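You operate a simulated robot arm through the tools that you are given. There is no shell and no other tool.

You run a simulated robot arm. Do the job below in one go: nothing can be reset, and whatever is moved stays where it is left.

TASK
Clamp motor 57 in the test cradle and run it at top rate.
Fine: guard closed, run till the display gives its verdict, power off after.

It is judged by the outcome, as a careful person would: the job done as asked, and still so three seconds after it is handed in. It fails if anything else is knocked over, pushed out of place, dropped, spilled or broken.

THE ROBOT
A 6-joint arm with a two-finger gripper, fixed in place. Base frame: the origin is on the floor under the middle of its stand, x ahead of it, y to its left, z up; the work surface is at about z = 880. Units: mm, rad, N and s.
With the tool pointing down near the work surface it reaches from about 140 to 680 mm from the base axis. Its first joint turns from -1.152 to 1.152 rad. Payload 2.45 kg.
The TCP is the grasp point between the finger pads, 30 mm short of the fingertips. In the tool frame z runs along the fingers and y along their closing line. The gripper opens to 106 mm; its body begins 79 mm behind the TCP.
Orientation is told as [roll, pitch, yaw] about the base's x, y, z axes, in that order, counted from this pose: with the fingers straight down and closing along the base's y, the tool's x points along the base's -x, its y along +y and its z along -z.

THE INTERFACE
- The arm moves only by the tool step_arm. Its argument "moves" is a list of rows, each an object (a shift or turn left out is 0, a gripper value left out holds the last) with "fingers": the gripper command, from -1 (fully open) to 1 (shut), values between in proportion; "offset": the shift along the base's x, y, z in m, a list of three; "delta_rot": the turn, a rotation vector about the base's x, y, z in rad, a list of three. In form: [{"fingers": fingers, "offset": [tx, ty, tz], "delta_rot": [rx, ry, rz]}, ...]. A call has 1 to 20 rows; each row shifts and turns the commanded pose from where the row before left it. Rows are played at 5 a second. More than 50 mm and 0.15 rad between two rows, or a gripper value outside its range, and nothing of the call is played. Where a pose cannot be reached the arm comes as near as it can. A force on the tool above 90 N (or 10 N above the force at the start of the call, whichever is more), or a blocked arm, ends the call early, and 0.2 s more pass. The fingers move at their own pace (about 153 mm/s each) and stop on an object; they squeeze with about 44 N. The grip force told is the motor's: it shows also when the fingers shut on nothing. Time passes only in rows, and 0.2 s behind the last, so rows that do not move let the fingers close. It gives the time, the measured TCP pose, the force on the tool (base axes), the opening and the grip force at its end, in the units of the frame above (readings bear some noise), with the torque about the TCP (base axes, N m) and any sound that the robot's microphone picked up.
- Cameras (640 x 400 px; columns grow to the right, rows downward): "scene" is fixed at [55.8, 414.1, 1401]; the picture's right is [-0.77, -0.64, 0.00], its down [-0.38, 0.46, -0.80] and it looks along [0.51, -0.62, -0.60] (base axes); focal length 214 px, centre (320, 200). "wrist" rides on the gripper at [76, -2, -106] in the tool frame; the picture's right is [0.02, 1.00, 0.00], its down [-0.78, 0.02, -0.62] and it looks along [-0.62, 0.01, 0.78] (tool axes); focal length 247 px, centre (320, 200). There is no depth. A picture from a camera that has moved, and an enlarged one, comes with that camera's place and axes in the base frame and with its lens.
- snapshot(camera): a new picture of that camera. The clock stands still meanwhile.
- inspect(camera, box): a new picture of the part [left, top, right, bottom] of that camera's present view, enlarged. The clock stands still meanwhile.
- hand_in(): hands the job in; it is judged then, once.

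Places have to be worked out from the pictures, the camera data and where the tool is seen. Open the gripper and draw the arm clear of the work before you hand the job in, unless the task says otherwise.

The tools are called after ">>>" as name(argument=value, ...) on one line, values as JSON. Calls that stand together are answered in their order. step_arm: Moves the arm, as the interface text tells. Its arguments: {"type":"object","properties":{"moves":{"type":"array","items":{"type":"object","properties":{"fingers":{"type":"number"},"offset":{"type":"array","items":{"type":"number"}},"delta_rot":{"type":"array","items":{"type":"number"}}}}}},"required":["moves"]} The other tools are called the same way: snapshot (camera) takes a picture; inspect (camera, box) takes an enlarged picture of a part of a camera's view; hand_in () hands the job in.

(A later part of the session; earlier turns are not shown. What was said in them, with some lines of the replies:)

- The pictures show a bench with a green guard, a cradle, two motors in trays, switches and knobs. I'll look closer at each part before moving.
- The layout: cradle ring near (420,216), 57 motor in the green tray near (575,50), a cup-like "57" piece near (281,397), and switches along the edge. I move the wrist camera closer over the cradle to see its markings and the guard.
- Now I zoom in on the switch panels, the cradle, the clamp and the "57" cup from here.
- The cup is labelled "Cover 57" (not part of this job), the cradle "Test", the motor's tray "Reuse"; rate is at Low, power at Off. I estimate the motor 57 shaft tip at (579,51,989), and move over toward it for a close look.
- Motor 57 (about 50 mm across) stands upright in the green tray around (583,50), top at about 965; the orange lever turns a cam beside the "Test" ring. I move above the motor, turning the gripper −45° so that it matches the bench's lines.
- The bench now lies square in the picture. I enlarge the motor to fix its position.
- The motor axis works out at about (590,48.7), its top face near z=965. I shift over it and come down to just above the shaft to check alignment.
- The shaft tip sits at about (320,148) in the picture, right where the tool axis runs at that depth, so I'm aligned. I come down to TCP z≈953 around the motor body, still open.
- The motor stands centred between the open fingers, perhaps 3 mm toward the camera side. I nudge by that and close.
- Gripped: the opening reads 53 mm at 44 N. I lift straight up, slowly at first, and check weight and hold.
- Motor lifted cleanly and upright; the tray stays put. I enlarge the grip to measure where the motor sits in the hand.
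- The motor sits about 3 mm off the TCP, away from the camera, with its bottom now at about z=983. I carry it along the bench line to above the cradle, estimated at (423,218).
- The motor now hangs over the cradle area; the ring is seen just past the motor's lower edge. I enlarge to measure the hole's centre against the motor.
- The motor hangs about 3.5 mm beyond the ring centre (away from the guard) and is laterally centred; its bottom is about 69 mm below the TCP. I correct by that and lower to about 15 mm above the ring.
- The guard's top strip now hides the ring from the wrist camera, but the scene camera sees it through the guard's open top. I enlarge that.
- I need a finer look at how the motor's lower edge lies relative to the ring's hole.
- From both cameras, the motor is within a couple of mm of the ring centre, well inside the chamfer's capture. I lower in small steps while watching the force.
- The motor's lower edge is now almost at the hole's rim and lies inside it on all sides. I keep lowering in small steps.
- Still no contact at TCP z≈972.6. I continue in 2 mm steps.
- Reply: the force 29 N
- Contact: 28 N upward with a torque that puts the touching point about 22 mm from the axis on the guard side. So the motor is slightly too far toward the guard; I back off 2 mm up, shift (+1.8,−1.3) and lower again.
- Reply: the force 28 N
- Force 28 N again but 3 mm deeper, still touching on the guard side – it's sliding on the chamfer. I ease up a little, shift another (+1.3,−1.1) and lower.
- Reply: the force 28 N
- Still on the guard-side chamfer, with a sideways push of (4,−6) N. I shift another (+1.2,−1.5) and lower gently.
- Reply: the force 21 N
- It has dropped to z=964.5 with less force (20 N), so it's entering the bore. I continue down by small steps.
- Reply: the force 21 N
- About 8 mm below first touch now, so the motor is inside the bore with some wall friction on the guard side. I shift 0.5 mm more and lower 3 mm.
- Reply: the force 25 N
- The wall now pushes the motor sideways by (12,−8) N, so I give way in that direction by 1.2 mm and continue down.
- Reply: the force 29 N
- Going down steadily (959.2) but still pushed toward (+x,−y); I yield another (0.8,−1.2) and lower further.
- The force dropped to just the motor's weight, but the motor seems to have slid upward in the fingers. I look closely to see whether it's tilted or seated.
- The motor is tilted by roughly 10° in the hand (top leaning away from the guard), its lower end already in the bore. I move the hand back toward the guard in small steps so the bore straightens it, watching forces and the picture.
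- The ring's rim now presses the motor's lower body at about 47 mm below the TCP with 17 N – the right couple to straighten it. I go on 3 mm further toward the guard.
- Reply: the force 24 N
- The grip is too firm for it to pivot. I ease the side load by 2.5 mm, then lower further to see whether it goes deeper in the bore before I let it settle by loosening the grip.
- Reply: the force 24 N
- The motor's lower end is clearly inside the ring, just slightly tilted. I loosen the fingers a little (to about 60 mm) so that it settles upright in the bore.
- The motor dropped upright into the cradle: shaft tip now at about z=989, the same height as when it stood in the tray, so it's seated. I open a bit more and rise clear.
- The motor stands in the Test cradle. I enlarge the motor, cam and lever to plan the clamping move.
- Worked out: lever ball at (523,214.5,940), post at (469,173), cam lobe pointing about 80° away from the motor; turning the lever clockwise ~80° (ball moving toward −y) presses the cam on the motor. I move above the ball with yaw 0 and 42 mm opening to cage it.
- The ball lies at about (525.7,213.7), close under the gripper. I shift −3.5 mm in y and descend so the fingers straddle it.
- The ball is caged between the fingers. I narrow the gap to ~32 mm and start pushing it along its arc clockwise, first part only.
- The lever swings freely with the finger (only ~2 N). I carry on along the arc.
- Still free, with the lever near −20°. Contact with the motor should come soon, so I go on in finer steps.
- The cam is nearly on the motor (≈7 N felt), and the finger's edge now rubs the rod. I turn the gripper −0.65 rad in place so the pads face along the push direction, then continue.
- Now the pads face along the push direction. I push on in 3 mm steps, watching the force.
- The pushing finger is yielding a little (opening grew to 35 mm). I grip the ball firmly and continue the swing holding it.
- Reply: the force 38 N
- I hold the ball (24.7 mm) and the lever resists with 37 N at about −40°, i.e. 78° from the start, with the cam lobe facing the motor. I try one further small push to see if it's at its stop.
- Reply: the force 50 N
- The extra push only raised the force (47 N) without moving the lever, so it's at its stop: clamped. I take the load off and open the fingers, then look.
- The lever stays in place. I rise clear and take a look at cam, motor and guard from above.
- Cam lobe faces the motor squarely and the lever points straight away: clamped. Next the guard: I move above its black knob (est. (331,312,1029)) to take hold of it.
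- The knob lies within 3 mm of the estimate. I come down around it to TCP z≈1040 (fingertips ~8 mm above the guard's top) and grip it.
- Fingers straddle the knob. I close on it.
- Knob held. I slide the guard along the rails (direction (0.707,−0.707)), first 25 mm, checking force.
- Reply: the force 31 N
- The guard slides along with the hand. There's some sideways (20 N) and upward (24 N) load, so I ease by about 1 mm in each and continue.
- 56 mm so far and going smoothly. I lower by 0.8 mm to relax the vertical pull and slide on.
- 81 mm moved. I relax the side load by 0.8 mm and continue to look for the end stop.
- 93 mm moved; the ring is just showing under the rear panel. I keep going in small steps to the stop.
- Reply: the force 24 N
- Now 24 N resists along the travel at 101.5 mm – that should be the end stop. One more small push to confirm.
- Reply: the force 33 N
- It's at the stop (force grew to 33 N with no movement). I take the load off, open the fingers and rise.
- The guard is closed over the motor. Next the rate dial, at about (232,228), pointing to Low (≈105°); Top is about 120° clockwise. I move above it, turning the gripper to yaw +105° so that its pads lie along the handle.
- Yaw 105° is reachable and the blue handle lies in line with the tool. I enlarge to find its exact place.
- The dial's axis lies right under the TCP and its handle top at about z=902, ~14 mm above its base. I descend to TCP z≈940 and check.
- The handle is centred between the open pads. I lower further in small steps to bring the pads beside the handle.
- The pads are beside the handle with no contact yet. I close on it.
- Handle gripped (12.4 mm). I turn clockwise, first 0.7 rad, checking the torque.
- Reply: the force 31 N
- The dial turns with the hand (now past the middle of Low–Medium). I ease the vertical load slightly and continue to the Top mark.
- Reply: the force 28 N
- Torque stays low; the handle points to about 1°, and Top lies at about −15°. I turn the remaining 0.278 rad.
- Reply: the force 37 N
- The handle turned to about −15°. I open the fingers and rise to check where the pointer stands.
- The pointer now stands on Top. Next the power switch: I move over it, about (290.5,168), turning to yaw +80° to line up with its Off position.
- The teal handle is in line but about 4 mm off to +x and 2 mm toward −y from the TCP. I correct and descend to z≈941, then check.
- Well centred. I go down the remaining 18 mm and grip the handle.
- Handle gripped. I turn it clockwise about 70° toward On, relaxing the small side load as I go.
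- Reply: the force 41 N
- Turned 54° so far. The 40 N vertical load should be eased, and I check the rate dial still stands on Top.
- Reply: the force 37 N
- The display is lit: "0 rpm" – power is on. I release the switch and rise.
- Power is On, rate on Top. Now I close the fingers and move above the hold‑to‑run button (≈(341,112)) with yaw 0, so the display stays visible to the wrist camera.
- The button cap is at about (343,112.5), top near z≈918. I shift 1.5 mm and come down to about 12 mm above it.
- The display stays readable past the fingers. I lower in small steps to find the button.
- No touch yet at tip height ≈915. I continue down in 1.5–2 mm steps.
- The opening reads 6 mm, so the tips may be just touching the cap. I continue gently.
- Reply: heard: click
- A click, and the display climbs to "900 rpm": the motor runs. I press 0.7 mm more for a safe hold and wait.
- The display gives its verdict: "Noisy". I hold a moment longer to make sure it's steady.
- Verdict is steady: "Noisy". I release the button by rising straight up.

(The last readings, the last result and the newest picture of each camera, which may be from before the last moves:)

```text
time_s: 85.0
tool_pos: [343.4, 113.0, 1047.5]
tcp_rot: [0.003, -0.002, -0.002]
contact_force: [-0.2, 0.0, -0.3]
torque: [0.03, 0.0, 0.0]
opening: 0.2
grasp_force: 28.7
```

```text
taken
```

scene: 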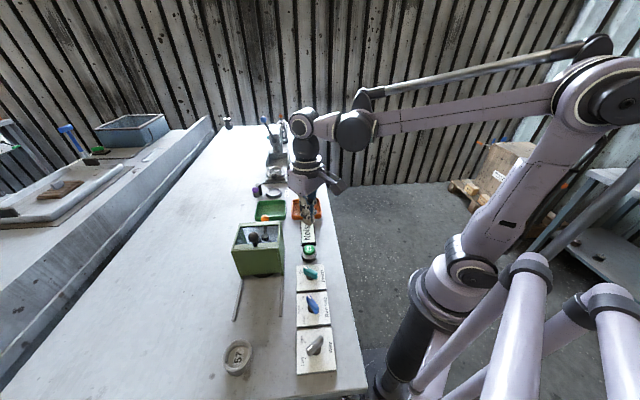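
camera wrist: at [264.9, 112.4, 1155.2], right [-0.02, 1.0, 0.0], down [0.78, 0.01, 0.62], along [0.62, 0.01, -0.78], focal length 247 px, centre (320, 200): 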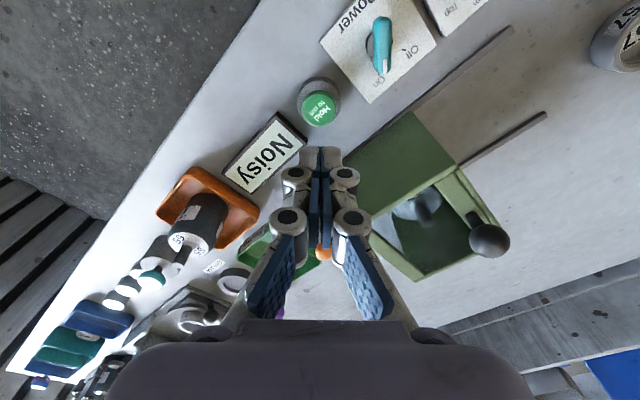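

Button released; the verdict stays shown. Now power off: I move back above the power switch with yaw 0.175 (in line with On) and fingers open.

>>> step_arm(moves=[{"fingers": 0.1, "offset": [-0.0165, 0.0177, 0], "delta_rot": [0, 0, 0.088]}, {"offset": [-0.0165, 0.0177, 0], "delta_rot": [0, 0, 0.088]}, {"offset": [-0.0165, 0.0177, 0]}, {}])

>>> inspect(camera="wrist", box=[240, 30, 400, 150])

```text
time_s: 86.0
tool_pos: [292.2, 166.7, 1049.0]
tcp_rot: [0.001, -0.002, 0.174]
contact_force: [-0.3, -0.7, 0.6]
torque: [0.0, -0.05, -0.01]
opening: 47.9
grasp_force: 0.1
```

```text
3.33 times, centred on (320, 90) of wrist
camera zoom: at [216.4, 152.1, 1154.4], right [-0.19, 0.98, 0.0], down [0.77, 0.15, 0.62], along [0.61, 0.12, -0.78], focal length 823 px, centre (320, 567)
```

zoom: 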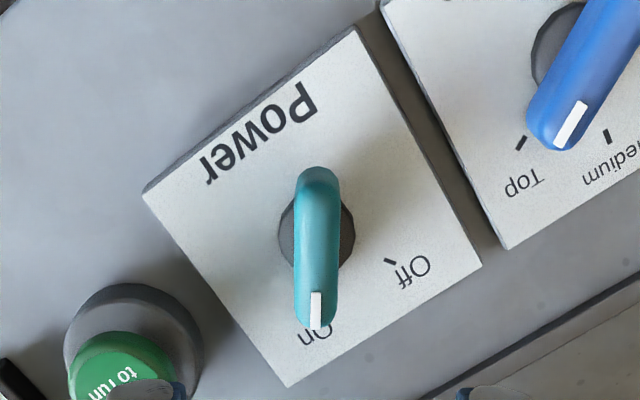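

The switch lies 2.5 mm further in x. I correct, descend and grip it.

>>> step_arm(moves=[{"offset": [0.0022, -0.0008, -0.035]}, {"offset": [0, 0, -0.04]}, {"offset": [0, 0, -0.032]}, {"offset": [0, 0, -0.01]}, {"offset": [0, 0, -0.005]}, {"offset": [0, 0, -0.003]}, {}])

>>> inspect(camera="wrist", box=[220, 80, 420, 240])

```text
time_s: 87.6
tool_pos: [295.1, 167.2, 923.8]
tcp_rot: [0.002, -0.002, 0.175]
contact_force: [0.1, 0.2, -0.5]
torque: [0.04, 0.04, 0.02]
opening: 47.9
grasp_force: 0.0
```

```text
2.50 times, centred on (320, 160) of wrist
camera zoom: at [219.3, 151.9, 1029.8], right [-0.19, 0.98, 0.0], down [0.77, 0.15, 0.62], along [0.61, 0.12, -0.78], focal length 617 px, centre (320, 300)
```

zoom: 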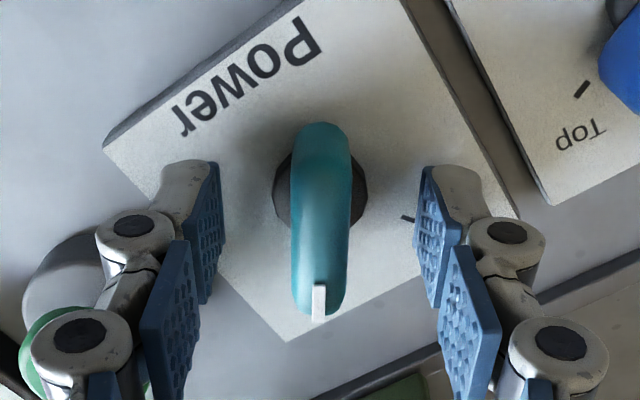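

Aligned; I grip the handle and turn it counter‑clockwise back to Off.

>>> step_arm(moves=[{"fingers": 1}, {}, {}, {"delta_rot": [0, 0, 0.1356]}, {"delta_rot": [0, 0, 0.1356]}, {"delta_rot": [0, 0, 0.1356]}, {"delta_rot": [0, 0, 0.1356]}, {}])

```text
time_s: 89.4
tool_pos: [295.5, 168.1, 923.8]
tcp_rot: [0.002, -0.002, 0.718]
contact_force: [-8.9, 8.7, 27.5]
torque: [0.14, 0.41, -0.01]
opening: 12.9
grasp_force: 39.6
```

>>> step_arm(moves=[{"offset": [-0.0006, 0.0004, 0.0015], "delta_rot": [0, 0, 0.1356]}, {"delta_rot": [0, 0, 0.1356]}, {"delta_rot": [0, 0, 0.1356]}, {"delta_rot": [0, 0, 0.1356]}, {"delta_rot": [0, 0, 0.1356]}, {}])

>>> snapshot(camera="wrist")

>>> inspect(camera="scene", box=[260, 200, 360, 300])

```text
time_s: 90.8
tool_pos: [293.8, 167.2, 925.4]
tcp_rot: [0.006, -0.005, 1.397]
contact_force: [-13.2, 12.2, -34.7]
torque: [0.28, 0.31, 0.0]
opening: 12.7
grasp_force: 40.4
```

```text
taken
camera wrist: at [282.1, 92.0, 1030.6], right [-0.99, 0.15, 0.01], down [0.12, 0.77, 0.62], along [0.09, 0.62, -0.78], focal length 247 px, centre (320, 200)
```

wrist: 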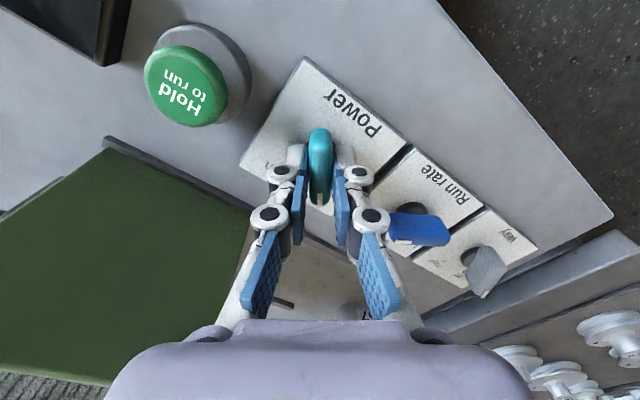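

```text
4.00 times, centred on (310, 250) of scene
camera zoom: at [55.8, 414.6, 1400.9], right [-0.77, -0.64, 0.0], down [-0.38, 0.46, -0.8], along [0.51, -0.62, -0.6], focal length 858 px, centre (360, 0)
```

zoom: 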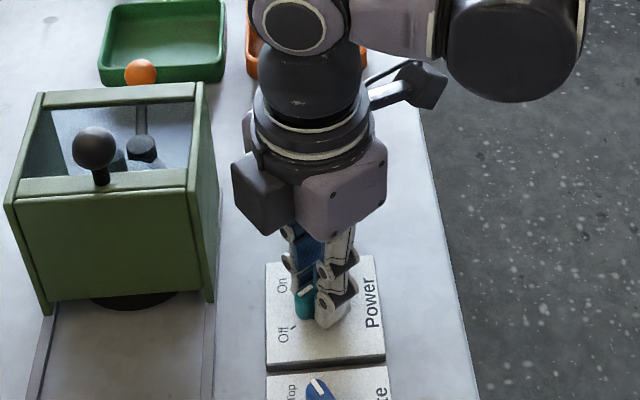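

The display is dark again, the handle is back at its Off angle (yaw 1.397). I relax, open and rise.

>>> step_arm(moves=[{"offset": [-0.0006, 0.0006, -0.0015]}, {"fingers": 0.1}, {}, {"offset": [0, 0, 0.03]}, {"offset": [0, 0, 0.045]}, {"offset": [0, 0, 0.045]}, {"offset": [0, 0, 0.045]}, {}])

>>> inspect(camera="wrist", box=[240, 30, 400, 150])

>>> snapshot(camera="wrist")

>>> snapshot(camera="scene")

```text
time_s: 92.6
tool_pos: [295.6, 168.8, 1087.8]
tcp_rot: [0.002, -0.002, 1.393]
contact_force: [1.0, -0.2, 0.7]
torque: [0.02, -0.02, -0.01]
opening: 47.4
grasp_force: 0.0
```

```text
3.33 times, centred on (320, 90) of wrist
camera zoom: at [283.1, 93.4, 1193.4], right [-0.99, 0.15, 0.0], down [0.12, 0.77, 0.62], along [0.09, 0.62, -0.78], focal length 823 px, centre (320, 567)
```

zoom: 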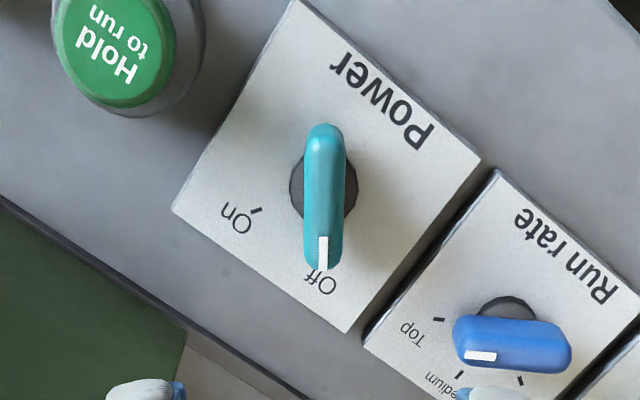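

```text
taken
camera wrist: at [283.1, 93.4, 1193.4], right [-0.99, 0.15, 0.0], down [0.12, 0.77, 0.62], along [0.09, 0.62, -0.78], focal length 247 px, centre (320, 200)
```

wrist: 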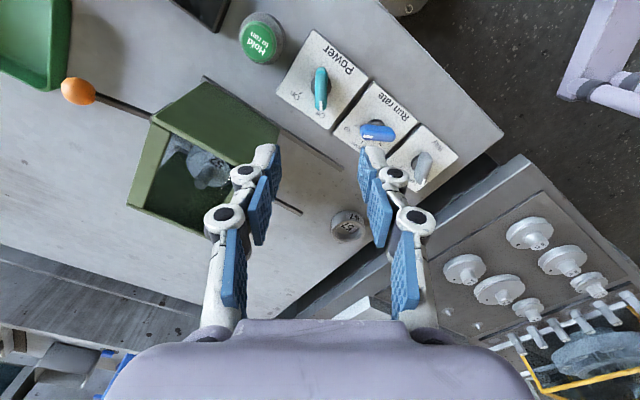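

```text
taken
```

scene: 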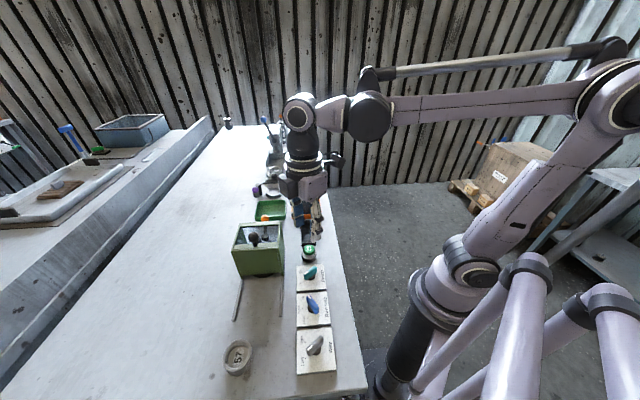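

Power is Off, rate dial on Top, guard closed, lever still in its clamped position. I draw the arm up and clear, with the gripper open, and do a last check.

>>> step_arm(moves=[{"offset": [0, -0.005, 0.04], "delta_rot": [0, 0, -0.14]}, {"offset": [0, -0.005, 0.04], "delta_rot": [0, 0, -0.14]}, {"fingers": -1, "offset": [0, -0.01, 0.04], "delta_rot": [0, 0, -0.14]}, {"offset": [0, -0.01, 0.03], "delta_rot": [0, 0, -0.14]}, {"offset": [0, -0.01, 0], "delta_rot": [0, 0, -0.14]}, {"offset": [0, -0.01, 0], "delta_rot": [0, 0, -0.14]}, {"offset": [0, -0.01, 0], "delta_rot": [0, 0, -0.14]}, {"delta_rot": [0, 0, -0.14]}, {"delta_rot": [0, 0, -0.14]}, {"delta_rot": [0, 0, -0.13]}, {}])

>>> snapshot(camera="scene")

>>> snapshot(camera="wrist")

>>> inspect(camera="scene", box=[210, 190, 370, 330])

```text
time_s: 95.0
tool_pos: [295.3, 106.5, 1238.3]
tcp_rot: [0.002, 0.0, 0.001]
contact_force: [-0.3, -0.2, 0.2]
torque: [0.02, 0.03, 0.04]
opening: 106.1
grasp_force: 0.1
```

```text
taken
```

scene: 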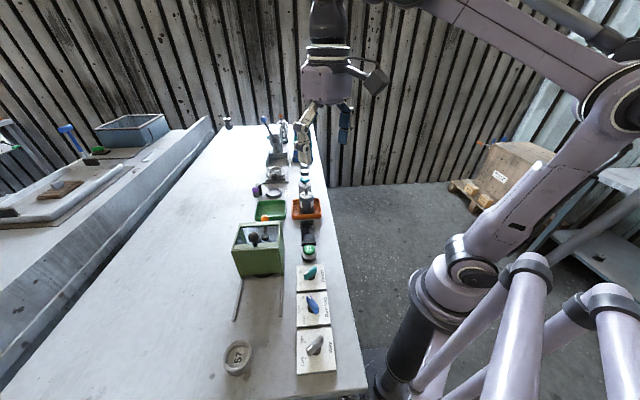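

```text
taken
camera wrist: at [217.1, 105.6, 1344.9], right [-0.02, 1.0, 0.0], down [0.78, 0.02, 0.62], along [0.62, 0.02, -0.78], focal length 247 px, centre (320, 200)
```

wrist: 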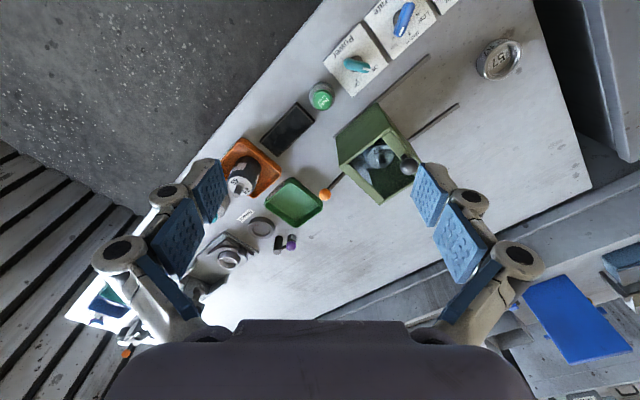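

```text
2.86 times, centred on (290, 260) of scene
camera zoom: at [55.8, 414.1, 1401.0], right [-0.77, -0.64, 0.0], down [-0.38, 0.46, -0.8], along [0.51, -0.62, -0.6], focal length 613 px, centre (406, 29)
```

zoom: 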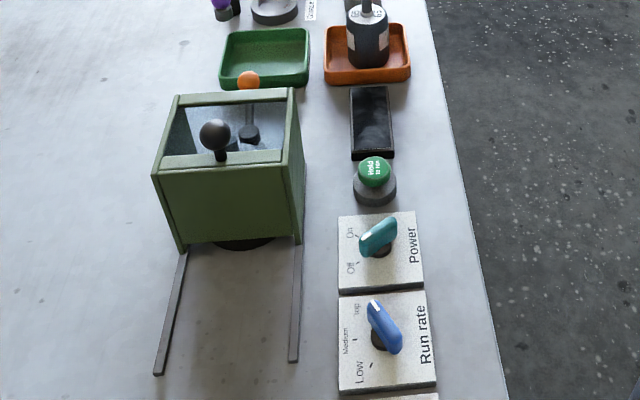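

Everything stands as wanted; one last close look at the guard and clamp from the wrist camera.

>>> inspect(camera="wrist", box=[260, 60, 440, 220])

```text
2.50 times, centred on (350, 140) of wrist
camera zoom: at [217.1, 105.6, 1344.9], right [-0.02, 1.0, 0.0], down [0.78, 0.02, 0.62], along [0.62, 0.02, -0.78], focal length 617 px, centre (245, 350)
```

zoom: 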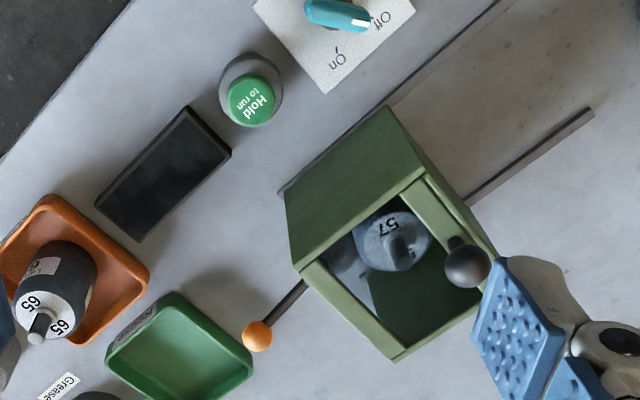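

Motor 57 sits clamped in the cradle under the closed guard. The display is dark, the power is off, nothing else has been disturbed, and the arm is clear with its gripper open. I hand the job in; the verdict shown was "Noisy".

>>> hand_in()

```text
The job is handed in.
```

Motor 57 was clamped in the test cradle and run with the rate dial on Top. The display's verdict was **"Noisy"**.

- **Run:** The guard was closed before power went on. I held the run button until the verdict appeared and stayed steady. The one speed I read during the run was 900 rpm, about half a second after it started, so I can't say whether that was the full top speed.
- **Insertion:** Motor 57 tilted in the gripper and rubbed the cradle ring on its way in. I loosened the grip with its lower end already in the ring, and it dropped upright the rest of the way. It looked properly seated before I clamped it.
- **Left as:** Power is off and the guard is still closed over the clamped motor. The rate dial is still on Top; I left the "Way" switch as it was. The arm is clear with the gripper open, and nothing else looked moved.
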